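You operate a simulated robot arm through the tools that you are given. There is no shell and no other tool. Be economical: measure what you need, move in short steps, check, and stop when the job is done.

You run a simulated robot arm. Do the job below in one go: nothing can be reset, and whatever is moved stays where it is left.

Task
Unclip the lunch carrier and lift off its lid and green tin.
Fine: both clips open, lid and tin down on the side counter, nothing spilt.
Where things are to end (x, y in the base frame): carrier lid within 0.06 m of [0.44, 0.28]; green lunch tin within 0.06 m of [0.44, 0.43].

The check looks at the end state, three seconds after you hand in, the way a careful person would. Anything else that was tipped, shoved, dropped, spilled or broken makes it a failure. A push-on lid holds only when it is set on centred and level and pressed home; a screw cap is set on level and turned clockwise until tight.

Robot
A 6-joint arm with a two-finger parallel gripper, fixed in place. Base frame: the origin is at the foot of the arm, x ahead of it, y to its left, z up; the work surface is at about z = 0.8. Readings come in m, degrees, newtons and seconds.
With the tool pointing down near the work surface it reaches from about 0.24 to 0.64 m from the base axis. Its first joint turns from -66.0 to 66.0 degrees. Payload 2.7 kg.
Tool frame: the origin (TCP) lies between the finger pads and is the grasp point; the fingertips stand 0.023 m ahead of it; z points along the fingers, y is the line along which they close. The gripper opens to 0.094 m. The fingers are 0.038 m wide and 0.01 m thick; the gripper's body (0.054 by 0.096 m) begins 0.039 m behind the TCP.
Orientation is that of the tool frame in the base frame, as a unit quaternion [x, y, z, w]. With the fingers straight down and closing along the base's y, the tool's x points along the base's -x, its y along +y and its z along -z.

Tools
- The arm moves only by the tool jog_arm. Its argument "rows" is a list of rows, each an object (a shift or turn left out is 0, a gripper value left out holds the last) with "offset": the shift along the base's x, y, z in mm, a list of three; "rot": the turn, a rotation vector about the base's x, y, z in degrees, a list of three. In form: [{"offset": [dx, dy, dz], "rot": [rx, ry, rz]}, ...]. A call has 1 to 12 rows; each row is the pose to reach, as a shift and turn from the pose commanded when the call began. "hand" is the opening in per cent of the stroke, from 0 (shut) to 100 (fully open), set as the call begins (left out, the last holds). Rows are played at 5 a second. More than 0.05 m and 8.6 degrees between two rows, or a gripper value outside its range, and nothing of the call is played. A pose out of reach is approached as far as the arm can. The call stops where the force on the tool passes 70 N (or 10 N more than at its start, if that is more) or the arm is blocked; 0.2 s more then pass. Each finger travels about 0.045 m/s and halts on what it meets, pressing with about 28 N; the grip force reading is that of the motor and also rises with nothing between the fingers. The clock runs only during rows and for 0.2 s after the last one: add rows that repeat a pose to give the fingers time. The reply holds the time, the measured pose of the TCP, the force on the tool along the base axes, the opening and the grip force, in the units named above and with some noise, with the torque about the TCP (base axes, N m) and any sound that the robot's microphone picked up.
- Cameras (640 x 400 px; columns grow to the right, rows downward): "scene" is fixed at [0.0721, -0.4148, 1.4038]; the picture's right is [0.80, -0.61, 0.00], its down [-0.28, -0.37, -0.89] and it looks along [0.54, 0.70, -0.46] (base axes); focal length 314 px, centre (320, 200). "wrist" rides on the gripper at [0.086, 0.016, -0.075] in the tool frame; the picture's right is [-0.18, 0.98, 0.00], its down [-0.58, -0.11, -0.81] and it looks along [-0.79, -0.15, 0.59] (tool axes); focal length 243 px, centre (320, 200). There is no depth. A picture from a camera that has moved, and an enlarged one, comes with that camera's place and axes in the base frame and with its lens. The place of the scene camera against the robot may be out by one fixed shift of up to 0.025 m in any direction.
- grab_frame(camera): a new picture of that camera. No time passes.
- inspect(camera, box): a new picture of the part [left, top, right, bottom] of that camera's present view, enlarged. No time passes.
- close_job(): hands the job in; it is judged then, once.

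Work in short steps. Places have to be worked out from the pictures, the camera data and where the tool is seen: move nearer, look again, correct. Check each grasp and each placing, and mend what went wrong. You have 120 turns and 84 pictures in all, those below and enlarged ones among them. Open the gripper and draw the arm clear of the work before you hand the job in, unless the task says otherwise; then end with one line.

The tools are called as a command line: name --argument value ..., lists and objects as JSON in quotes. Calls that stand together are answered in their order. jog_arm: Moves the arm, as the interface text tells. Its arguments: {"type":"object","properties":{"rows":{"type":"array","items":{"type":"object","properties":{"offset":{"type":"array","items":{"type":"number"}},"rot":{"type":"array","items":{"type":"number"}}}}},"hand":{"type":"number"}},"required":["rows"]} The other tools are called the same way: grab_frame (camera) takes a picture; inspect (camera, box) takes an enlarged picture of a part of a camera's view; close_job () hands the job in.

At the start:

```text
time_s: 0.0
eef_pos: [0.3728, 0.1999, 1.1756]
ee_rot: [0.001, 1.0, 0.001, 0.001]
contact_force: [-0.4, -0.1, -0.1]
torque: [0.0, 0.0, 0.0]
width: 0.094
grip_force: 0.3
```

scene: 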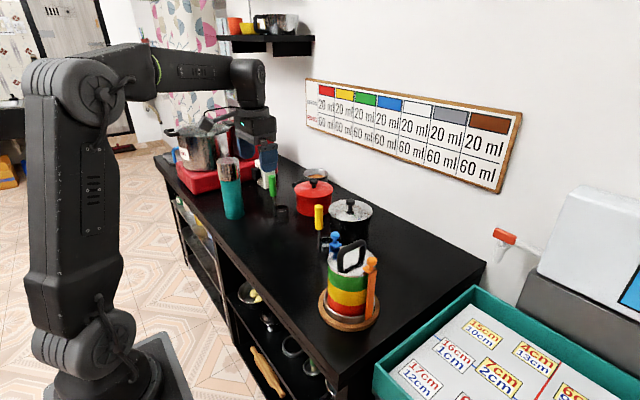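
wrist: 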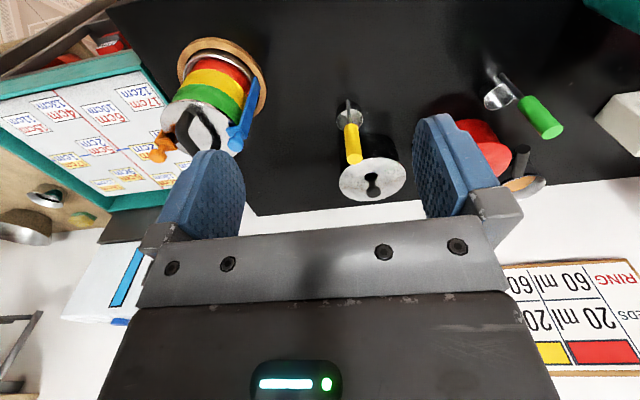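

The carrier stack (red, yellow and green tins, lid, orange and blue clips) stands on a wooden disc at the right end of the counter. I'll enlarge it in both cameras.

inspect --camera "scene" --box '[290, 220, 410, 340]'

inspect --camera "wrist" --box '[130, 20, 290, 180]'

inspect --camera "scene" --box '[150, 100, 400, 260]'

```text
3.33 times, centred on (350, 280) of scene
camera zoom: at [0.0721, -0.4148, 1.4038], right [0.8, -0.61, 0.0], down [-0.28, -0.37, -0.89], along [0.54, 0.7, -0.46], focal length 1046 px, centre (220, -67)
```

zoom: 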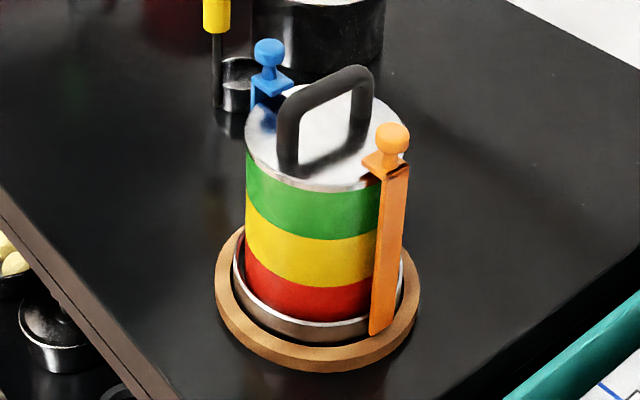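

```text
2.50 times, centred on (210, 100) of wrist
camera zoom: at [0.2872, 0.2145, 1.2502], right [0.18, 0.98, 0.0], down [0.58, -0.11, 0.81], along [0.79, -0.15, -0.59], focal length 606 px, centre (595, 450)
```

zoom: 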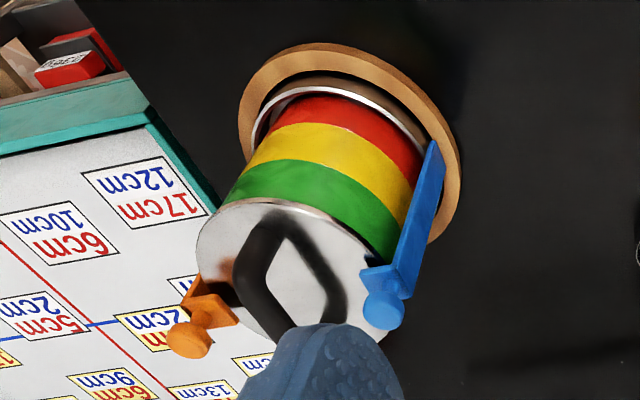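

```text
2.50 times, centred on (275, 180) of scene
camera zoom: at [0.0721, -0.4148, 1.4038], right [0.8, -0.61, 0.0], down [-0.28, -0.37, -0.89], along [0.54, 0.7, -0.46], focal length 784 px, centre (432, 250)
```

zoom: 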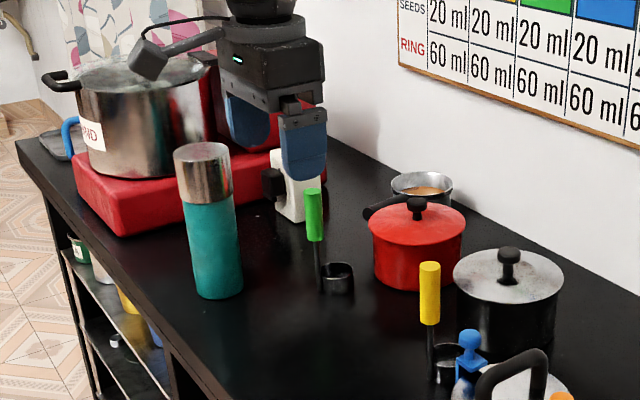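

The carrier axis works out at about (0.475, -0.003), with the lid top near z≈0.955 and the clip knobs at y≈±0.06, x≈0.485. I'll move in front of it for a closer look.

jog_arm --rows '[{"offset": [-10, -45, -10]}, {"offset": [-20, -90, -30]}, {"offset": [-35, -135, -60]}, {"offset": [-45, -175, -85]}, {"offset": [-45, -203, -90]}, {"offset": [-45, -203, -90]}]' --hand 100

grab_frame --camera "wrist"

```text
refused: row 2 steps farther than a row can; nothing moved
```

```text
78 pictures are left
camera wrist: at [0.2872, 0.2145, 1.2502], right [0.18, 0.98, 0.0], down [0.58, -0.11, 0.81], along [0.79, -0.15, -0.59], focal length 243 px, centre (320, 200)
```

wrist: 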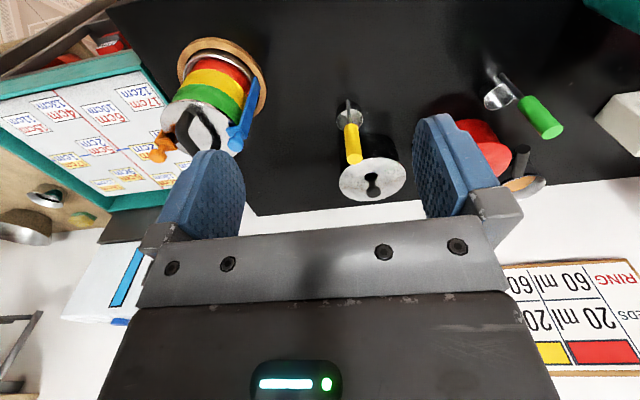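

The step was over the 50 mm limit, so I'll send the same move in smaller rows.

jog_arm --rows '[{"offset": [-10, -40, -10]}, {"offset": [-20, -75, -30]}, {"offset": [-30, -110, -50]}, {"offset": [-40, -145, -70]}, {"offset": [-45, -180, -85]}, {"offset": [-45, -203, -90]}, {"offset": [-45, -203, -90]}]' --hand 100

grab_frame --camera "wrist"

```text
time_s: 1.6
eef_pos: [0.3281, -0.0033, 1.0855]
ee_rot: [0.0, 1.0, 0.002, 0.0]
contact_force: [0.0, -0.9, 0.2]
torque: [-0.02, 0.0, -0.01]
width: 0.0941
grip_force: 0.0
```

```text
77 pictures are left
camera wrist: at [0.2413, 0.012, 1.1594], right [0.18, 0.98, 0.0], down [0.58, -0.11, 0.81], along [0.79, -0.15, -0.59], focal length 243 px, centre (320, 200)
```

wrist: 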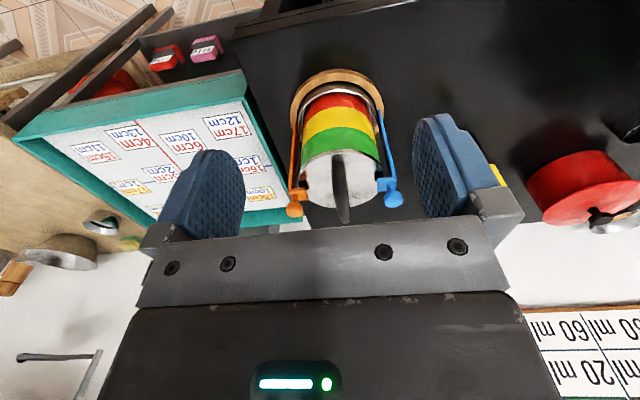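

inspect --camera "wrist" --box '[270, 60, 430, 230]'

```text
2.35 times, centred on (350, 145) of wrist
camera zoom: at [0.2413, 0.012, 1.1594], right [0.18, 0.98, 0.0], down [0.58, -0.11, 0.81], along [0.79, -0.15, -0.59], focal length 571 px, centre (249, 329)
```

zoom: 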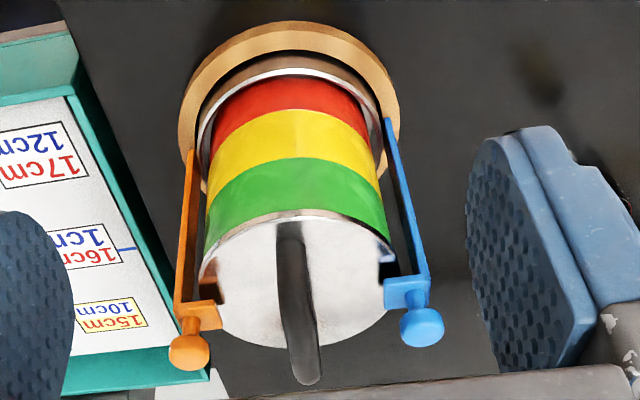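

The handle lies in the x–z plane (y≈-0.005, top z≈1.0), and the knobs are at about (0.477, 0.053, 0.993) for blue and (0.477, -0.064, 0.993) for orange. I'll close the fingers and go above the gap between the handle and the blue knob.

jog_arm --rows '[{"offset": [0, 10, 0]}, {"offset": [35, 20, 0]}, {"offset": [75, 27, 0]}, {"offset": [115, 27, 0]}, {"offset": [149, 27, 0]}, {"offset": [149, 27, -20]}, {"offset": [149, 27, -30]}, {"offset": [149, 27, -30]}]' --hand 0

grab_frame --camera "wrist"

inspect --camera "scene" --box '[280, 180, 420, 330]'

```text
time_s: 3.4
eef_pos: [0.4769, 0.0233, 1.0564]
ee_rot: [0.0, 1.0, 0.001, 0.0]
contact_force: [-0.1, 0.1, 0.3]
torque: [-0.02, -0.01, -0.04]
width: 0.0
grip_force: 27.9
```

```text
75 pictures are left
camera wrist: at [0.391, 0.0386, 1.1302], right [0.18, 0.98, 0.0], down [0.58, -0.11, 0.81], along [0.79, -0.15, -0.59], focal length 243 px, centre (320, 200)
```

wrist: 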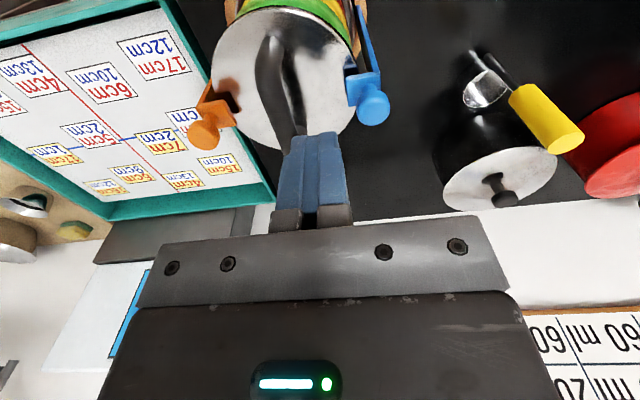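

```text
2.67 times, centred on (350, 255) of scene
camera zoom: at [0.0721, -0.4148, 1.4038], right [0.8, -0.61, 0.0], down [-0.28, -0.37, -0.89], along [0.54, 0.7, -0.46], focal length 836 px, centre (240, 53)
```

zoom: 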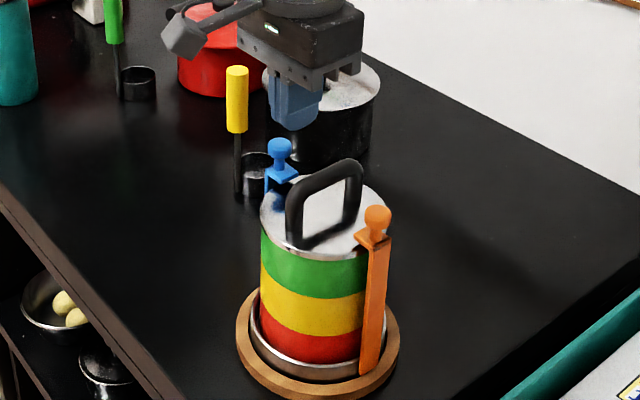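

The knobs are confirmed at x≈0.482, y≈+0.054 and -0.062. I'll lower the closed fingers into the gap beside the blue knob.

jog_arm --rows '[{"offset": [3, 2, -20]}, {"offset": [3, 2, -40]}, {"offset": [3, 2, -58]}, {"offset": [3, 2, -58]}]'

grab_frame --camera "wrist"

inspect --camera "scene" --box '[310, 200, 400, 290]'

```text
time_s: 4.4
eef_pos: [0.4817, 0.0247, 0.9989]
ee_rot: [0.0, 1.0, 0.002, 0.0]
contact_force: [-0.5, -0.8, 1.0]
torque: [0.01, -0.02, 0.02]
width: 0.0
grip_force: 27.9
```

```text
73 pictures are left
camera wrist: at [0.3952, 0.041, 1.0727], right [0.18, 0.98, 0.0], down [0.58, -0.11, 0.81], along [0.79, -0.15, -0.59], focal length 243 px, centre (320, 200)
```

wrist: 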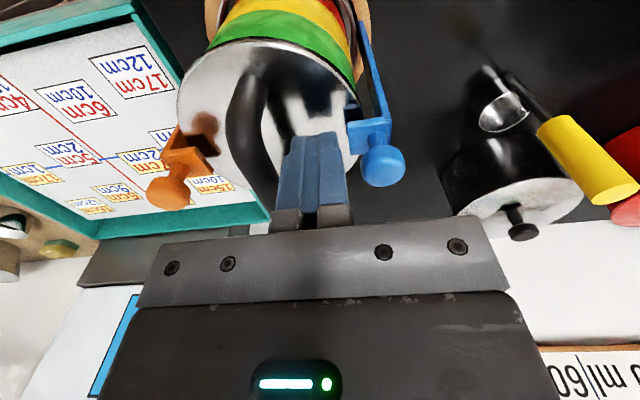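

```text
4.44 times, centred on (355, 245) of scene
camera zoom: at [0.0721, -0.4148, 1.4038], right [0.8, -0.61, 0.0], down [-0.28, -0.37, -0.89], along [0.54, 0.7, -0.46], focal length 1394 px, centre (164, 0)
```

zoom: 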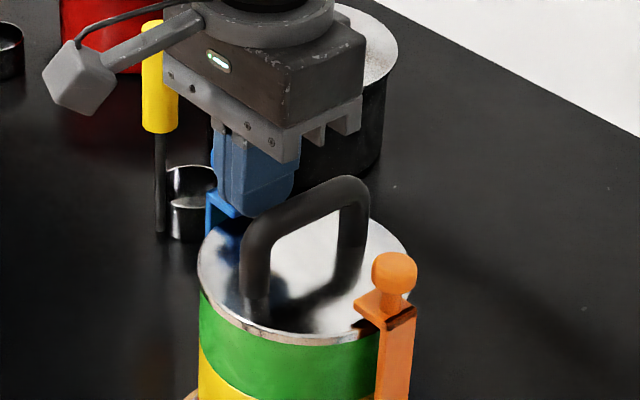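

The fingers are clear of the handle and level with the knob. I'll push outward (+y) while lowering slightly to follow the arc.

jog_arm --rows '[{"offset": [0, 4, -4]}, {"offset": [0, 10, -4]}, {"offset": [0, 16, -4]}, {"offset": [0, 22, -4]}, {"offset": [0, 28, -5]}, {"offset": [0, 34, -6]}, {"offset": [0, 40, -7]}, {"offset": [0, 46, -8]}, {"offset": [0, 46, -8]}]'

grab_frame --camera "wrist"

inspect --camera "scene" --box '[290, 200, 410, 320]'

```text
time_s: 6.4
eef_pos: [0.4798, 0.0705, 0.9878]
ee_rot: [0.0, 1.0, 0.001, 0.0]
contact_force: [0.1, 0.6, -0.3]
torque: [0.01, -0.02, -0.02]
width: 0.0003
grip_force: 28.5
```

```text
71 pictures are left
camera wrist: at [0.3947, 0.087, 1.063], right [0.18, 0.98, 0.0], down [0.58, -0.11, 0.81], along [0.79, -0.15, -0.59], focal length 243 px, centre (320, 200)
```

wrist: 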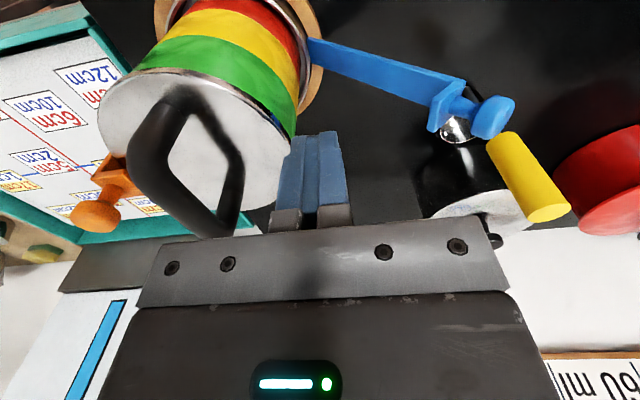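

```text
3.33 times, centred on (350, 260) of scene
camera zoom: at [0.0721, -0.4148, 1.4038], right [0.8, -0.61, 0.0], down [-0.28, -0.37, -0.89], along [0.54, 0.7, -0.46], focal length 1046 px, centre (220, 0)
```

zoom: 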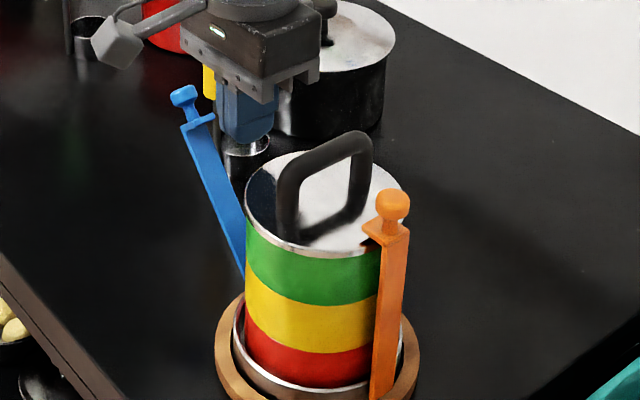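

The blue clip swung open and stays open. Now I'll rise and go over the handle to the gap beside the orange knob.

jog_arm --rows '[{"offset": [0, -5, 30]}, {"offset": [0, -10, 65]}, {"offset": [2, -45, 70]}, {"offset": [2, -85, 70]}, {"offset": [2, -103, 70]}, {"offset": [2, -103, 35]}, {"offset": [2, -103, 8]}, {"offset": [2, -103, 8]}]'

grab_frame --camera "wrist"

```text
time_s: 8.2
eef_pos: [0.4812, -0.0301, 0.9972]
ee_rot: [0.0, 1.0, 0.002, 0.001]
contact_force: [0.3, -0.4, -0.2]
torque: [-0.01, 0.01, -0.02]
width: 0.0
grip_force: 28.1
```

```text
69 pictures are left
camera wrist: at [0.3957, -0.0141, 1.0721], right [0.18, 0.98, 0.0], down [0.58, -0.11, 0.81], along [0.79, -0.15, -0.59], focal length 243 px, centre (320, 200)
```

wrist: 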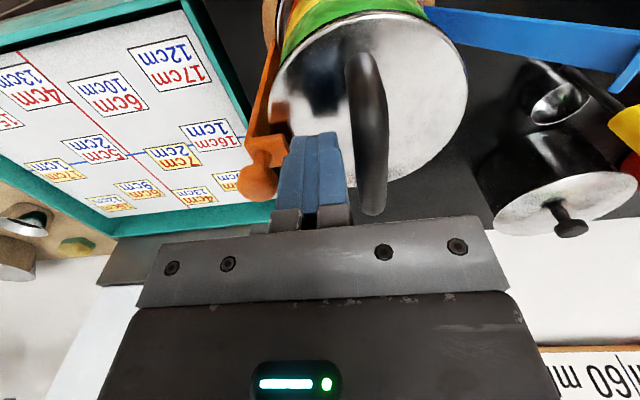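

The fingers are between the handle and the orange knob. I'll push outward toward -y.

jog_arm --rows '[{"offset": [0, -4, -4]}, {"offset": [0, -10, -4]}, {"offset": [0, -16, -4]}, {"offset": [0, -22, -4]}, {"offset": [0, -28, -5]}, {"offset": [0, -34, -6]}, {"offset": [0, -40, -7]}, {"offset": [0, -46, -8]}, {"offset": [0, -46, -8]}]'

grab_frame --camera "wrist"

inspect --camera "scene" --box '[290, 200, 410, 320]'

```text
time_s: 10.2
eef_pos: [0.4801, -0.0789, 0.9899]
ee_rot: [0.001, 1.0, 0.002, 0.0]
contact_force: [-0.7, -0.5, 0.0]
torque: [0.0, 0.0, -0.01]
width: 0.0
grip_force: 27.8
```

```text
68 pictures are left
camera wrist: at [0.3946, -0.0629, 1.0644], right [0.18, 0.98, 0.0], down [0.58, -0.11, 0.81], along [0.79, -0.15, -0.59], focal length 243 px, centre (320, 200)
```

wrist: 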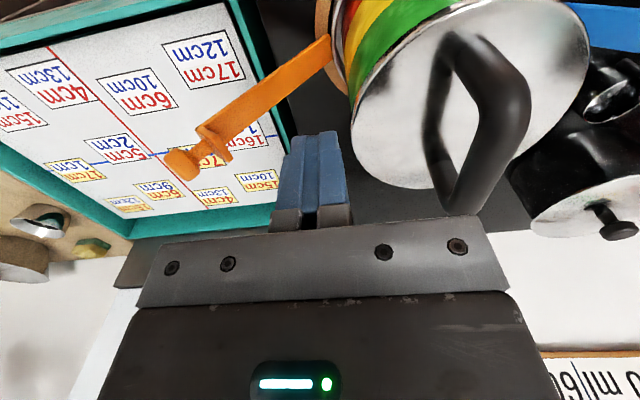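

```text
3.33 times, centred on (350, 260) of scene
camera zoom: at [0.0721, -0.4148, 1.4038], right [0.8, -0.61, 0.0], down [-0.28, -0.37, -0.89], along [0.54, 0.7, -0.46], focal length 1046 px, centre (220, 0)
```

zoom: 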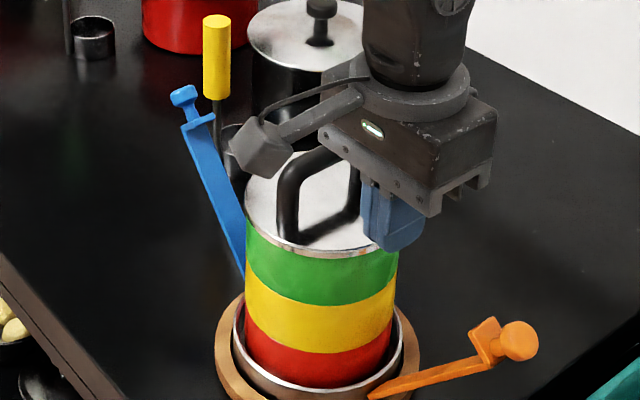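

Both clips are open and out of the way. Now I'll grip the lid handle at y≈-0.006, x≈0.476: rise, open to 60 %, then descend over it.

jog_arm --rows '[{"offset": [0, 0, 35]}, {"offset": [0, 15, 70]}, {"offset": [-3, 45, 70]}, {"offset": [-4, 72, 70]}, {"offset": [-4, 72, 70]}, {"offset": [-4, 72, 40]}, {"offset": [-4, 72, 15]}, {"offset": [-4, 72, 0]}, {"offset": [-4, 72, 0]}]' --hand 60

grab_frame --camera "wrist"

inspect --camera "scene" --box '[310, 200, 400, 290]'

```text
time_s: 12.2
eef_pos: [0.4789, -0.0041, 0.9912]
ee_rot: [0.0, 1.0, 0.001, 0.001]
contact_force: [0.6, 0.2, 0.4]
torque: [0.02, -0.01, 0.0]
width: 0.0561
grip_force: 0.1
```

```text
66 pictures are left
camera wrist: at [0.3926, 0.0111, 1.0647], right [0.18, 0.98, 0.0], down [0.58, -0.11, 0.81], along [0.79, -0.15, -0.59], focal length 243 px, centre (320, 200)
```

wrist: 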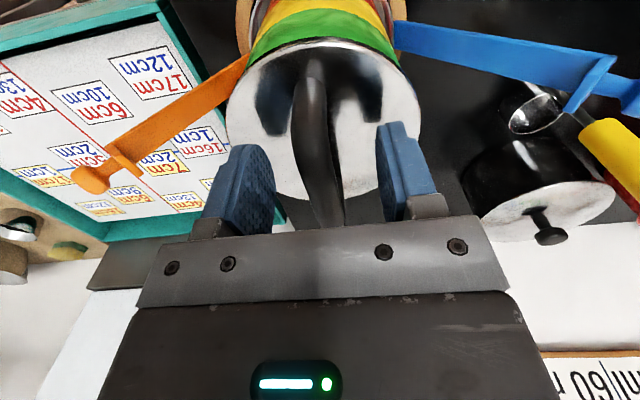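

```text
4.44 times, centred on (355, 245) of scene
camera zoom: at [0.0721, -0.4148, 1.4038], right [0.8, -0.61, 0.0], down [-0.28, -0.37, -0.89], along [0.54, 0.7, -0.46], focal length 1394 px, centre (164, 0)
```

zoom: 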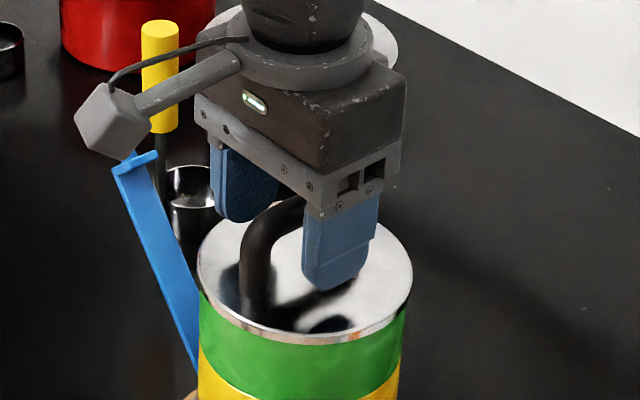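

The fingers straddle the handle with room over the lid. I'll close on it.

jog_arm --rows '[{"offset": [-3, -2, -2]}, {"offset": [-3, -2, -2]}, {"offset": [-3, -2, -2]}, {"offset": [-3, -2, -2]}, {"offset": [-3, -2, -2]}, {"offset": [-3, -2, -2]}]' --hand 0

```text
time_s: 13.6
eef_pos: [0.4744, -0.0077, 0.9883]
ee_rot: [0.0, 1.0, 0.002, 0.0]
contact_force: [0.8, -0.7, 0.1]
torque: [-0.05, -0.03, 0.03]
width: 0.0154
grip_force: 28.5
```

The handle is held at 15 mm width. I'll lift slowly, straight up.

jog_arm --rows '[{"offset": [0, 0, 4]}, {"offset": [0, 0, 10]}, {"offset": [0, 0, 20]}, {"offset": [0, 0, 35]}, {"offset": [0, 0, 55]}, {"offset": [0, 0, 75]}, {"offset": [0, 0, 75]}]'

grab_frame --camera "wrist"

inspect --camera "scene" --box '[290, 180, 410, 300]'

```text
time_s: 15.2
eef_pos: [0.4744, -0.0081, 1.064]
ee_rot: [0.0, 1.0, 0.001, 0.0]
contact_force: [-0.5, 0.2, -1.0]
torque: [0.0, 0.0, -0.01]
width: 0.0151
grip_force: 28.0
```

```text
64 pictures are left
camera wrist: at [0.3894, 0.0074, 1.138], right [0.18, 0.98, 0.0], down [0.58, -0.11, 0.81], along [0.79, -0.15, -0.59], focal length 243 px, centre (320, 200)
```

wrist: 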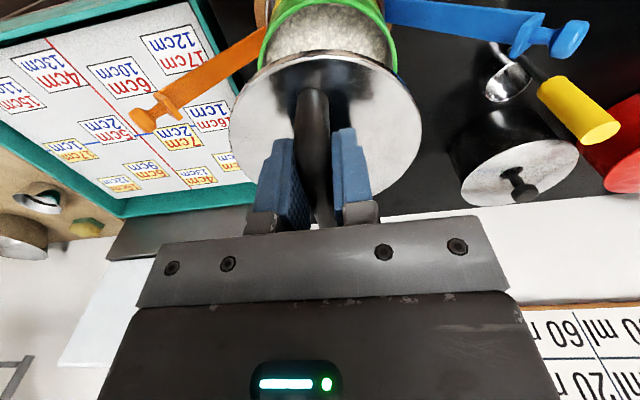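

```text
3.33 times, centred on (350, 240) of scene
camera zoom: at [0.0721, -0.4148, 1.4038], right [0.8, -0.61, 0.0], down [-0.28, -0.37, -0.89], along [0.54, 0.7, -0.46], focal length 1046 px, centre (220, 67)
```

zoom: 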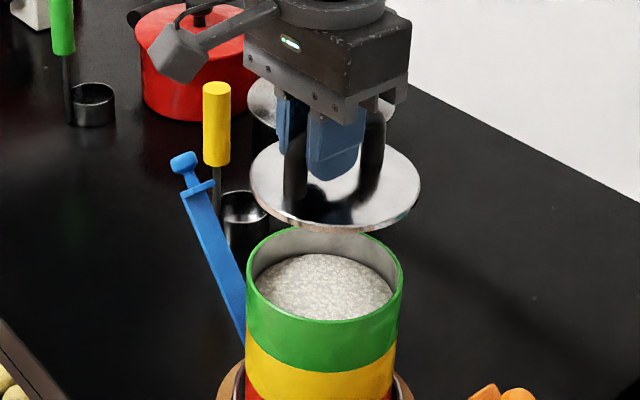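

The lid is off cleanly, and the tin below is filled with rice to a bit under its rim. I'll carry the lid to (0.44, 0.28), high over everything.

jog_arm --rows '[{"offset": [-5, 10, 20]}, {"offset": [-12, 45, 25]}, {"offset": [-18, 88, 25]}, {"offset": [-24, 131, 25]}, {"offset": [-30, 174, 25]}, {"offset": [-34, 217, 25]}, {"offset": [-34, 260, 20]}, {"offset": [-34, 287, 0]}, {"offset": [-34, 287, -45]}, {"offset": [-34, 287, -90]}, {"offset": [-34, 287, -130]}, {"offset": [-34, 287, -130]}]'

grab_frame --camera "wrist"

inspect --camera "scene" --box '[180, 140, 340, 260]'

```text
time_s: 17.8
eef_pos: [0.444, 0.2788, 0.9277]
ee_rot: [0.001, 1.0, 0.002, 0.001]
contact_force: [0.6, 0.5, -1.6]
torque: [-0.01, 0.0, -0.04]
width: 0.0151
grip_force: 27.8
```

```text
62 pictures are left
camera wrist: at [0.3572, 0.2953, 1.0031], right [0.18, 0.98, 0.0], down [0.58, -0.11, 0.81], along [0.79, -0.15, -0.59], focal length 243 px, centre (320, 200)
```

wrist: 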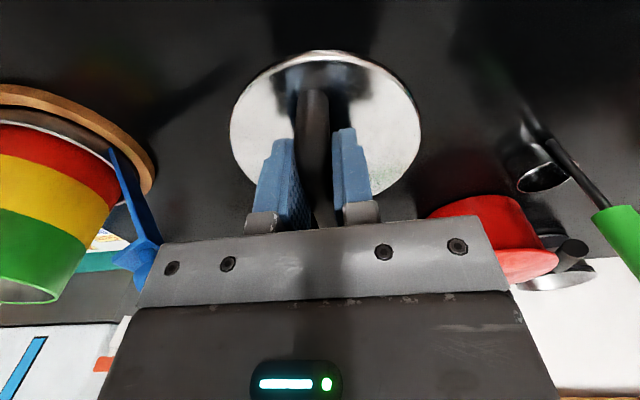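

```text
3.33 times, centred on (260, 200) of scene
camera zoom: at [0.0721, -0.4148, 1.4038], right [0.8, -0.61, 0.0], down [-0.28, -0.37, -0.89], along [0.54, 0.7, -0.46], focal length 1046 px, centre (520, 200)
```

zoom: 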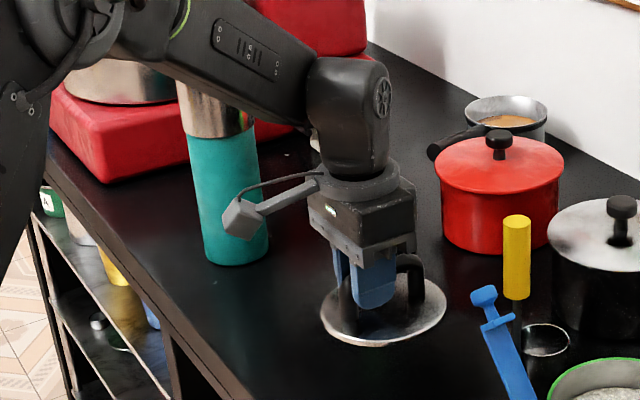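

The lid is level and the counter is clear beneath it. I'll lower it toward contact, expected around TCP z≈0.843.

jog_arm --rows '[{"offset": [-3, -3, -30]}, {"offset": [-3, -3, -55]}, {"offset": [-3, -3, -70]}, {"offset": [-3, -3, -76]}, {"offset": [-3, -3, -80]}, {"offset": [-3, -3, -80]}]'

```text
time_s: 19.2
eef_pos: [0.4373, 0.2788, 0.8535]
ee_rot: [0.001, 1.0, 0.002, 0.001]
contact_force: [-0.8, 0.8, -1.8]
torque: [0.0, -0.01, 0.0]
width: 0.0155
grip_force: 28.0
```

jog_arm --rows '[{"offset": [0, 0, -2]}, {"offset": [0, 0, -4]}, {"offset": [0, 0, -6]}, {"offset": [0, 0, -6]}]'

inspect --camera "scene" --box '[220, 170, 320, 250]'

```text
time_s: 20.2
eef_pos: [0.4372, 0.2763, 0.8469]
ee_rot: [0.0, 1.0, 0.002, 0.002]
contact_force: [-0.8, 1.6, 10.1]
torque: [-0.02, 0.21, -0.05]
width: 0.0152
grip_force: 27.9
```

```text
5.00 times, centred on (270, 210) of scene
camera zoom: at [0.0719, -0.4149, 1.4038], right [0.8, -0.61, 0.0], down [-0.28, -0.37, -0.89], along [0.54, 0.7, -0.46], focal length 1568 px, centre (570, 150)
```

zoom: 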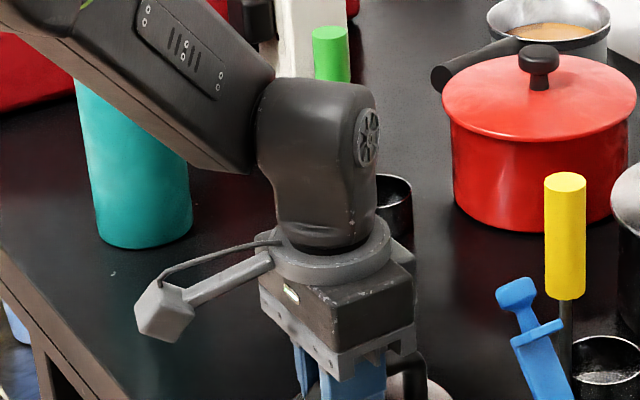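

Contact at 10 N: the lid rests on the counter. I'll release and rise.

jog_arm --rows '[{"offset": [0, 0, 1]}, {"offset": [0, 0, 1]}, {"offset": [0, 0, 1]}, {"offset": [0, 0, 1]}, {"offset": [0, 0, 20]}, {"offset": [0, 0, 60]}, {"offset": [0, -10, 100]}, {"offset": [0, -30, 140]}, {"offset": [0, -50, 175]}, {"offset": [0, -60, 200]}, {"offset": [0, -60, 200]}]' --hand 60

grab_frame --camera "scene"

grab_frame --camera "wrist"

```text
time_s: 22.6
eef_pos: [0.4374, 0.2155, 1.0472]
ee_rot: [0.001, 1.0, 0.001, 0.001]
contact_force: [-0.8, -0.3, -0.2]
torque: [-0.02, -0.01, 0.0]
width: 0.0564
grip_force: 0.0
```

```text
59 pictures are left
```

scene: 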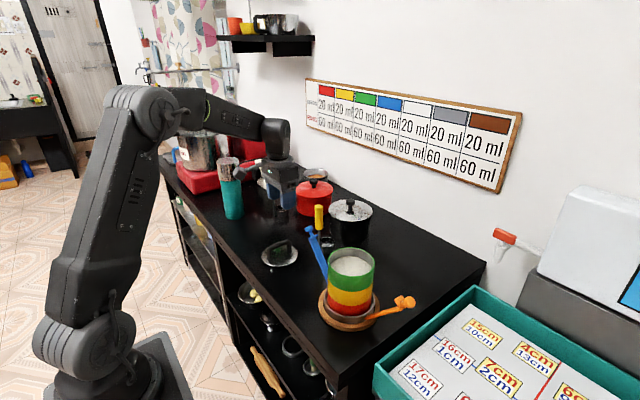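

```text
58 pictures are left
camera wrist: at [0.3513, 0.2307, 1.1201], right [0.18, 0.98, 0.0], down [0.58, -0.11, 0.81], along [0.79, -0.15, -0.59], focal length 243 px, centre (320, 200)
```

wrist: 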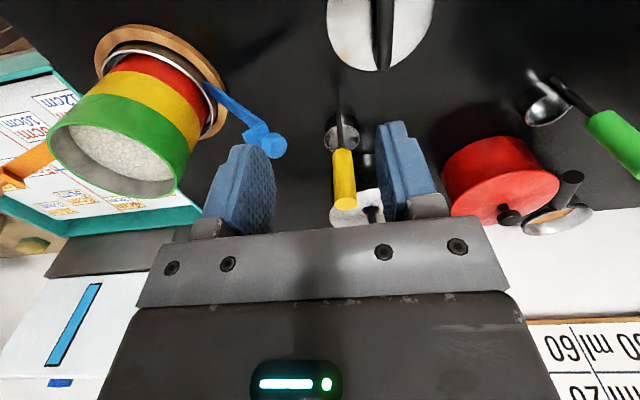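

The lid sits fine at its spot. Now I'll view the green tin from closer and above.

jog_arm --rows '[{"offset": [-5, -20, 35]}, {"offset": [-10, -65, 40]}, {"offset": [-15, -110, 45]}, {"offset": [-20, -155, 50]}, {"offset": [-25, -195, 50]}, {"offset": [-25, -220, 50]}, {"offset": [-25, -220, 50]}]' --hand 100

grab_frame --camera "wrist"

inspect --camera "scene" --box '[310, 240, 400, 330]'

```text
time_s: 24.2
eef_pos: [0.4129, -0.0039, 1.0979]
ee_rot: [0.0, 1.0, 0.002, 0.0]
contact_force: [0.4, -0.4, -0.3]
torque: [-0.03, 0.01, 0.03]
width: 0.0938
grip_force: 0.1
```

```text
57 pictures are left
camera wrist: at [0.328, 0.0117, 1.1722], right [0.18, 0.98, 0.0], down [0.58, -0.11, 0.81], along [0.79, -0.15, -0.59], focal length 243 px, centre (320, 200)
```

wrist: 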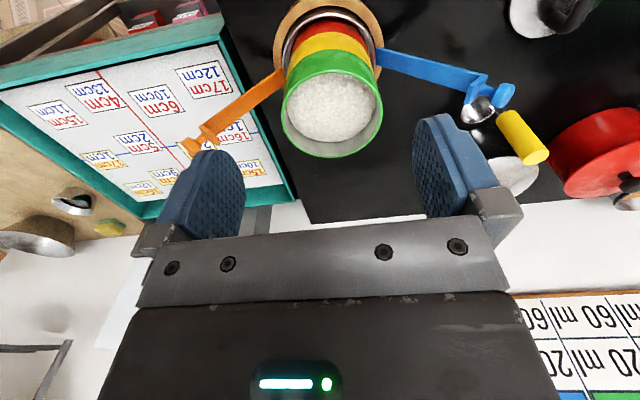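

```text
4.44 times, centred on (355, 285) of scene
camera zoom: at [0.072, -0.4149, 1.4038], right [0.8, -0.61, 0.0], down [-0.28, -0.37, -0.89], along [0.54, 0.7, -0.46], focal length 1394 px, centre (164, -178)
```

zoom: 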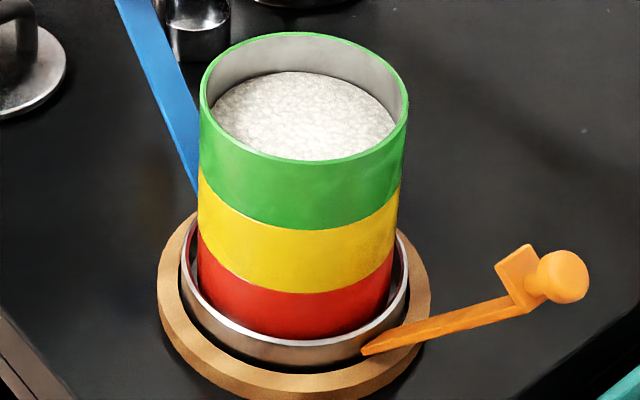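

The rim is roughly 0.10 m across, wider than the gripper's 0.094 m opening. I'll therefore grip the wall on the -y side, with one finger inside above the rice, and enlarge the rim first to get its exact place.

inspect --camera "wrist" --box '[262, 20, 402, 170]'

```text
2.67 times, centred on (332, 95) of wrist
camera zoom: at [0.328, 0.0117, 1.1722], right [0.18, 0.98, 0.0], down [0.58, -0.11, 0.81], along [0.79, -0.15, -0.59], focal length 647 px, centre (288, 480)
```

zoom: 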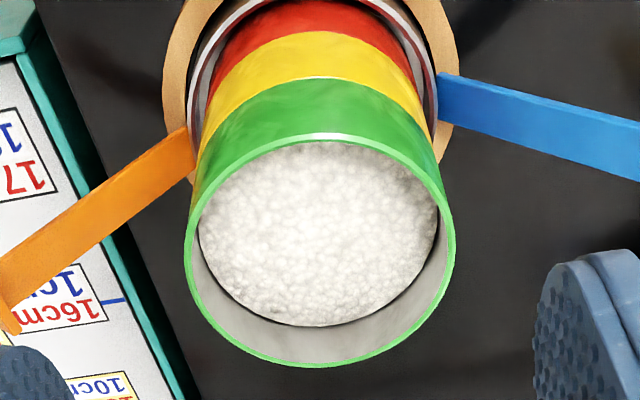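

Rim centre is ≈(0.485, -0.004) with outer radius ≈0.051, so the -y wall is at y≈-0.055. I'll hover over that wall point, fingers partly open.

jog_arm --rows '[{"offset": [30, -20, -20]}, {"offset": [60, -45, -45]}, {"offset": [71, -51, -70]}, {"offset": [71, -51, -95]}, {"offset": [71, -51, -108]}, {"offset": [71, -51, -108]}]' --hand 45

grab_frame --camera "wrist"

inspect --camera "scene" --box '[310, 220, 400, 310]'

```text
time_s: 25.6
eef_pos: [0.4858, -0.0566, 0.9865]
ee_rot: [0.0, 1.0, 0.002, 0.0]
contact_force: [-0.1, -0.2, -0.2]
torque: [0.02, -0.02, -0.01]
width: 0.0421
grip_force: 0.0
```

```text
54 pictures are left
camera wrist: at [0.3991, -0.0415, 1.061], right [0.18, 0.98, 0.0], down [0.58, -0.11, 0.81], along [0.79, -0.15, -0.59], focal length 243 px, centre (320, 200)
```

wrist: 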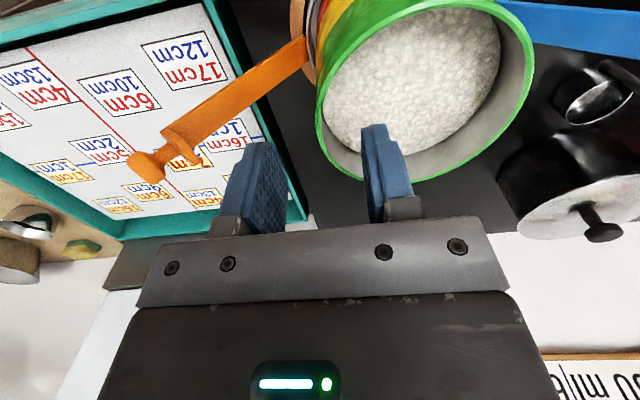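

```text
4.44 times, centred on (355, 265) of scene
camera zoom: at [0.0721, -0.4148, 1.4038], right [0.8, -0.61, 0.0], down [-0.28, -0.37, -0.89], along [0.54, 0.7, -0.46], focal length 1394 px, centre (164, -89)
```

zoom: 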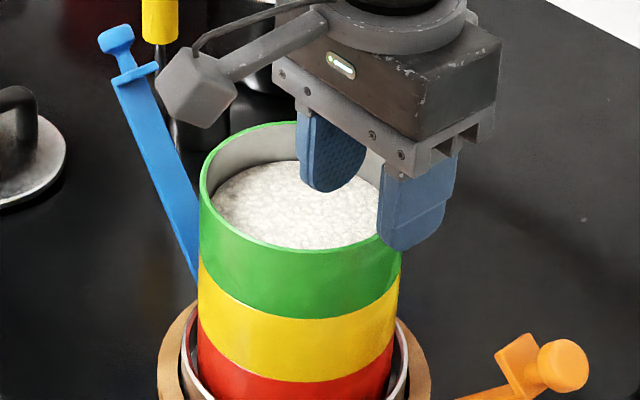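

The fingers straddle the -y wall. I'll lower about 18 mm and recheck.

jog_arm --rows '[{"offset": [-1, 1, -8]}, {"offset": [-1, 1, -18]}, {"offset": [-1, 1, -18]}]'

inspect --camera "wrist" --box '[230, 80, 470, 230]'

inspect --camera "scene" --box '[330, 230, 390, 290]'

```text
time_s: 26.4
eef_pos: [0.4826, -0.0546, 0.9686]
ee_rot: [-0.001, 1.0, 0.002, 0.0]
contact_force: [0.6, -0.5, 0.2]
torque: [0.01, -0.01, -0.03]
width: 0.0425
grip_force: 0.0
```

```text
2.67 times, centred on (350, 155) of wrist
camera zoom: at [0.3968, -0.0391, 1.0428], right [0.18, 0.98, 0.0], down [0.58, -0.11, 0.81], along [0.79, -0.15, -0.59], focal length 647 px, centre (240, 320)
```

zoom: 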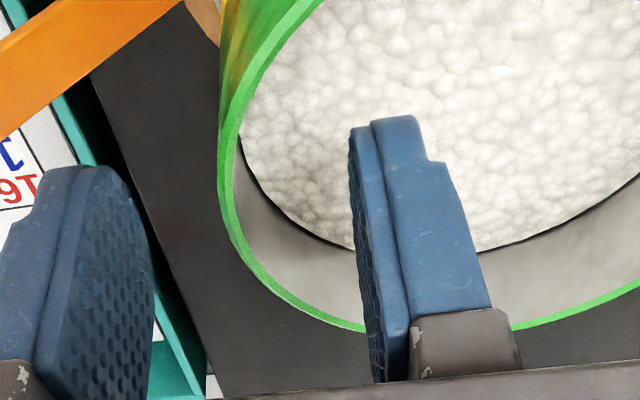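

```text
6.67 times, centred on (360, 260) of scene
camera zoom: at [0.0721, -0.4148, 1.4038], right [0.8, -0.61, 0.0], down [-0.28, -0.37, -0.89], along [0.54, 0.7, -0.46], focal length 2091 px, centre (53, -200)
```

zoom: 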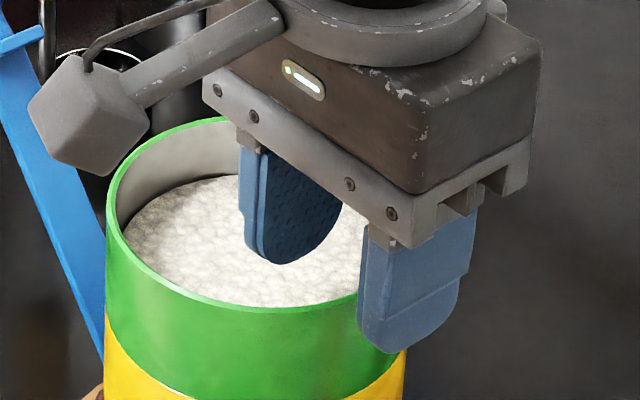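

The wall runs between the fingers, at y≈-0.056. I'll lower another 10 mm in small steps and check for contact.

jog_arm --rows '[{"offset": [1, -1, -3]}, {"offset": [1, -1, -6]}, {"offset": [1, -1, -10]}, {"offset": [1, -1, -10]}]'

inspect --camera "wrist" --box '[230, 80, 470, 230]'

inspect --camera "scene" --box '[330, 230, 390, 290]'

```text
time_s: 27.4
eef_pos: [0.4828, -0.0546, 0.9593]
ee_rot: [0.0, 1.0, 0.002, 0.0]
contact_force: [-0.3, 0.1, -0.1]
torque: [0.01, -0.01, 0.0]
width: 0.0423
grip_force: 0.0
```

```text
2.67 times, centred on (350, 155) of wrist
camera zoom: at [0.3981, -0.0394, 1.0344], right [0.18, 0.98, 0.0], down [0.58, -0.11, 0.81], along [0.79, -0.15, -0.59], focal length 647 px, centre (240, 320)
```

zoom: 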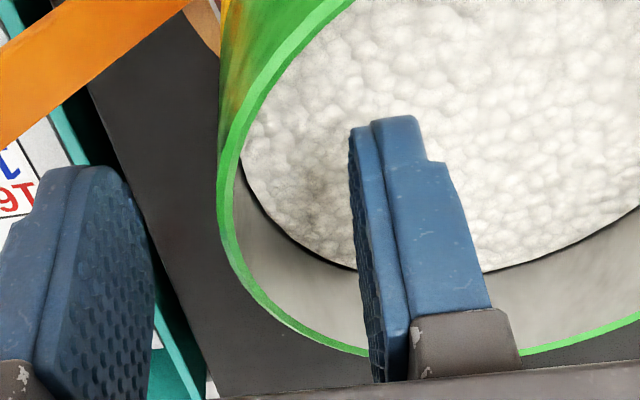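

```text
6.67 times, centred on (360, 260) of scene
camera zoom: at [0.0721, -0.4148, 1.4038], right [0.8, -0.61, 0.0], down [-0.28, -0.37, -0.89], along [0.54, 0.7, -0.46], focal length 2091 px, centre (53, -200)
```

zoom: 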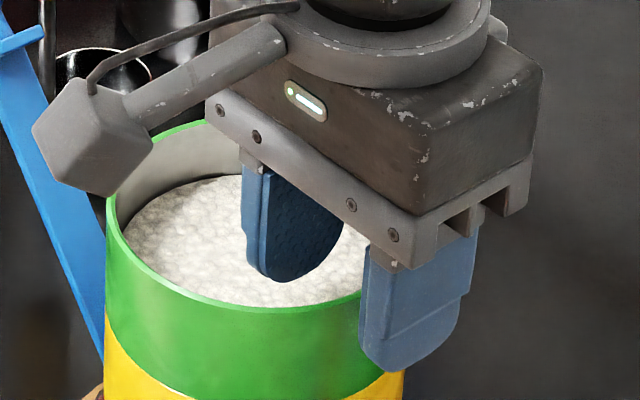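

No contact yet. I'll go 4 mm deeper and then close on the wall.

jog_arm --rows '[{"offset": [0, -1, -2]}, {"offset": [0, -1, -4]}, {"offset": [0, -1, -4]}]'

inspect --camera "scene" --box '[330, 230, 390, 290]'

```text
time_s: 28.2
eef_pos: [0.484, -0.0557, 0.9563]
ee_rot: [0.0, 1.0, 0.002, -0.001]
contact_force: [-0.3, -0.2, -0.3]
torque: [-0.03, 0.0, 0.03]
width: 0.0423
grip_force: 0.1
```

```text
6.67 times, centred on (360, 260) of scene
camera zoom: at [0.0721, -0.4148, 1.4038], right [0.8, -0.61, 0.0], down [-0.28, -0.37, -0.89], along [0.54, 0.7, -0.46], focal length 2091 px, centre (53, -200)
```

zoom: 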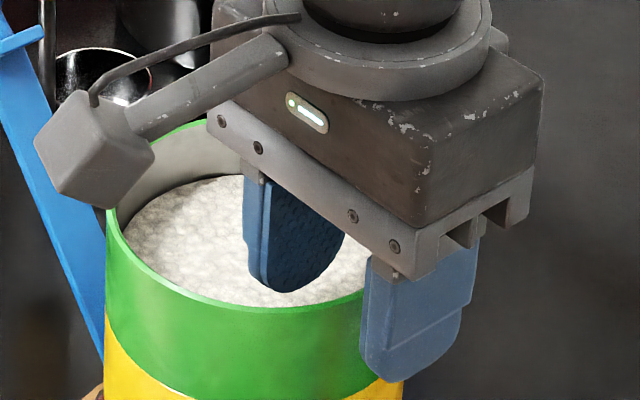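

Now I'll close on the wall.

jog_arm --rows '[{"offset": [0, 0, 0]}, {"offset": [0, 0, 0]}, {"offset": [0, 0, 0]}, {"offset": [0, 0, 0]}, {"offset": [0, 0, 0]}]' --hand 0

inspect --camera "scene" --box '[310, 220, 400, 310]'

inspect --camera "wrist" --box '[230, 0, 550, 230]'

```text
time_s: 29.4
eef_pos: [0.4835, -0.0563, 0.9566]
ee_rot: [-0.001, 1.0, 0.001, 0.0]
contact_force: [-0.7, -1.5, 1.6]
torque: [-0.07, 0.14, 0.05]
width: 0.0013
grip_force: 28.5
```

```text
4.44 times, centred on (355, 265) of scene
camera zoom: at [0.072, -0.4149, 1.4038], right [0.8, -0.61, 0.0], down [-0.28, -0.37, -0.89], along [0.54, 0.7, -0.46], focal length 1394 px, centre (164, -89)
```

zoom: 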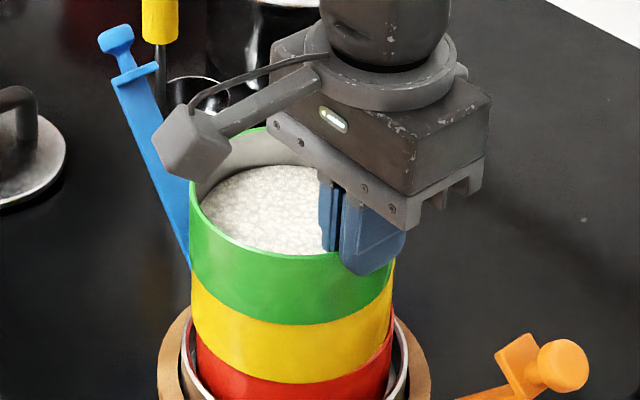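

```text
1.74 times, centred on (390, 115) of wrist
camera zoom: at [0.398, -0.0405, 1.0308], right [0.18, 0.98, 0.0], down [0.58, -0.11, 0.81], along [0.79, -0.15, -0.59], focal length 422 px, centre (198, 348)
```

zoom: 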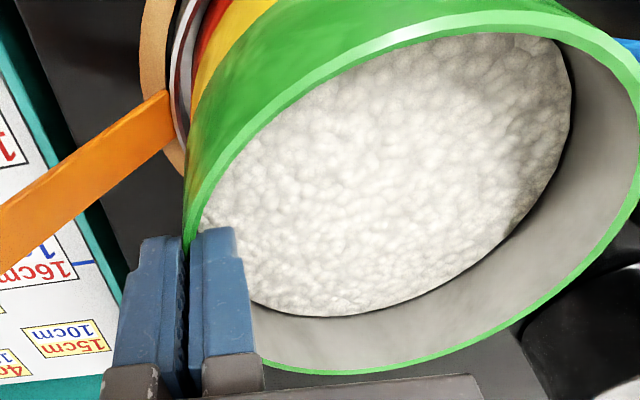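

The wall is gripped, but closing seems to have nudged the green and yellow tins about 5 mm toward +y. I'll draw gently back -y to recentre the stack before lifting.

jog_arm --rows '[{"offset": [0, -1.5, 0]}, {"offset": [0, -3, 0]}, {"offset": [0, -5, 0]}, {"offset": [0, -5, 0]}]'

inspect --camera "scene" --box '[310, 240, 400, 330]'

```text
time_s: 30.4
eef_pos: [0.4851, -0.0606, 0.9571]
ee_rot: [0.0, 1.0, 0.002, 0.001]
contact_force: [0.7, 2.1, 0.8]
torque: [0.17, -0.04, -0.03]
width: 0.0016
grip_force: 27.7
```

```text
4.44 times, centred on (355, 285) of scene
camera zoom: at [0.0721, -0.4148, 1.4038], right [0.8, -0.61, 0.0], down [-0.28, -0.37, -0.89], along [0.54, 0.7, -0.46], focal length 1394 px, centre (164, -178)
```

zoom: 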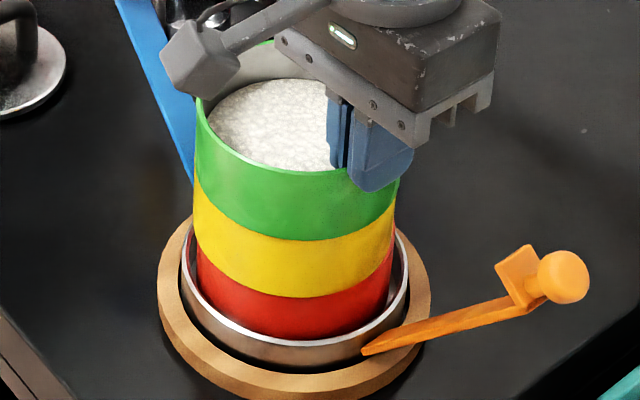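

That is nearly back: about 4 px still to go at the yellow tin. I'll move 4 mm more.

jog_arm --rows '[{"offset": [0, -2, 0]}, {"offset": [0, -4, 0]}, {"offset": [0, -4, 0]}]'

inspect --camera "scene" --box '[310, 240, 400, 330]'

```text
time_s: 31.2
eef_pos: [0.4836, -0.0649, 0.9565]
ee_rot: [0.001, 1.0, 0.001, 0.0]
contact_force: [1.0, 2.8, 0.0]
torque: [0.14, -0.17, -0.05]
width: 0.0015
grip_force: 28.0
```

```text
4.44 times, centred on (355, 285) of scene
camera zoom: at [0.0721, -0.4148, 1.4038], right [0.8, -0.61, 0.0], down [-0.28, -0.37, -0.89], along [0.54, 0.7, -0.46], focal length 1394 px, centre (164, -178)
```

zoom: 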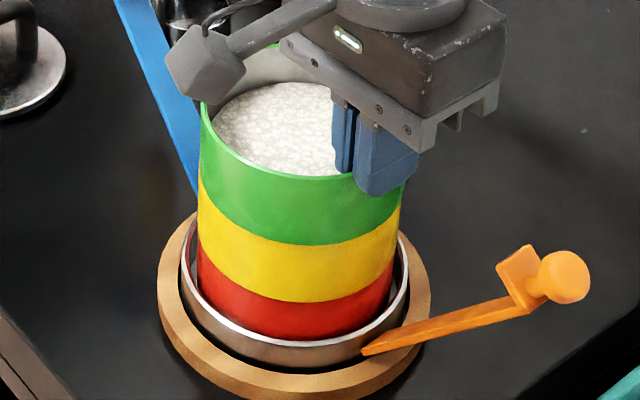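

The stack matches its original place again. I'll lift slowly and check for tilt.

jog_arm --rows '[{"offset": [0, 0, 2]}, {"offset": [0, 0, 4]}, {"offset": [0, 0, 7]}, {"offset": [0, 0, 10]}, {"offset": [0, 0, 13]}, {"offset": [0, 0, 13]}]'

inspect --camera "scene" --box '[310, 230, 400, 320]'

inspect --camera "wrist" --box '[230, 0, 550, 230]'

```text
time_s: 32.6
eef_pos: [0.4835, -0.0661, 0.9702]
ee_rot: [-0.001, 1.0, 0.002, 0.0]
contact_force: [-0.5, -0.2, -1.5]
torque: [-0.1, 0.01, 0.0]
width: 0.0015
grip_force: 27.9
```

```text
4.44 times, centred on (355, 275) of scene
camera zoom: at [0.0721, -0.4148, 1.4038], right [0.8, -0.61, 0.0], down [-0.28, -0.37, -0.89], along [0.54, 0.7, -0.46], focal length 1394 px, centre (164, -133)
```

zoom: 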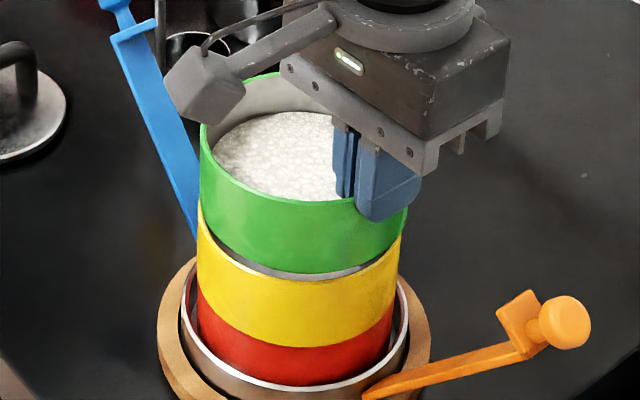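

```text
1.74 times, centred on (390, 115) of wrist
camera zoom: at [0.3972, -0.0504, 1.0442], right [0.18, 0.98, 0.0], down [0.58, -0.11, 0.81], along [0.79, -0.15, -0.59], focal length 422 px, centre (198, 348)
```

zoom: 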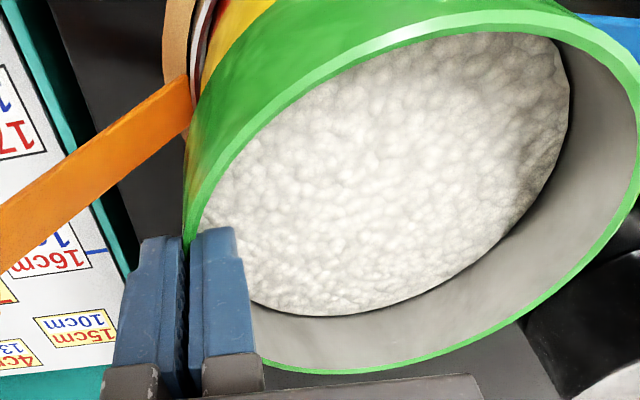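

The tin lifts level and is light, with a firm grip. I'll raise it further and start carrying it smoothly toward +y.

jog_arm --rows '[{"offset": [0, 0, 20]}, {"offset": [0, 0, 45]}, {"offset": [0, 0, 75]}, {"offset": [-3, 0, 100]}, {"offset": [-8, 20, 115]}, {"offset": [-14, 55, 115]}, {"offset": [-20, 90, 115]}, {"offset": [-26, 125, 115]}, {"offset": [-32, 160, 115]}, {"offset": [-38, 195, 115]}, {"offset": [-43, 220, 115]}, {"offset": [-43, 230, 115]}]'

grab_frame --camera "scene"

grab_frame --camera "wrist"

```text
time_s: 35.2
eef_pos: [0.4417, 0.164, 1.0856]
ee_rot: [0.0, 1.0, 0.002, 0.0]
contact_force: [0.0, 0.4, -1.9]
torque: [-0.12, 0.01, -0.01]
width: 0.0015
grip_force: 27.9
```

```text
41 pictures are left
```

scene: 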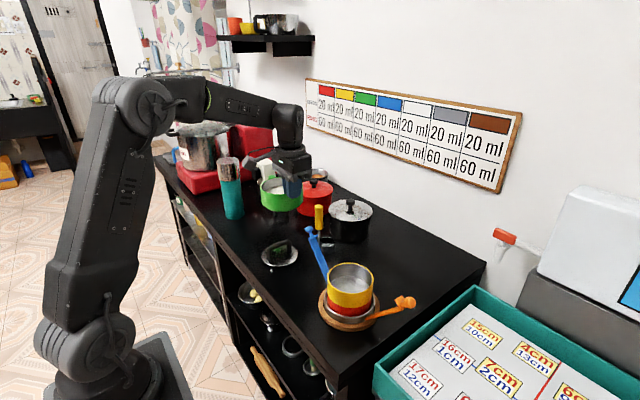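

```text
40 pictures are left
camera wrist: at [0.356, 0.1803, 1.1599], right [0.18, 0.98, 0.0], down [0.58, -0.11, 0.81], along [0.79, -0.15, -0.59], focal length 243 px, centre (320, 200)
```

wrist: 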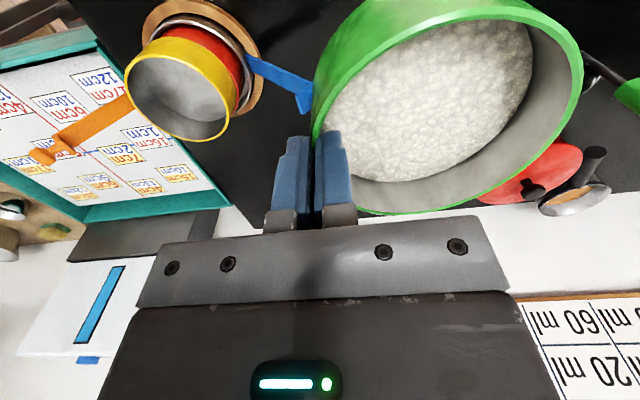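

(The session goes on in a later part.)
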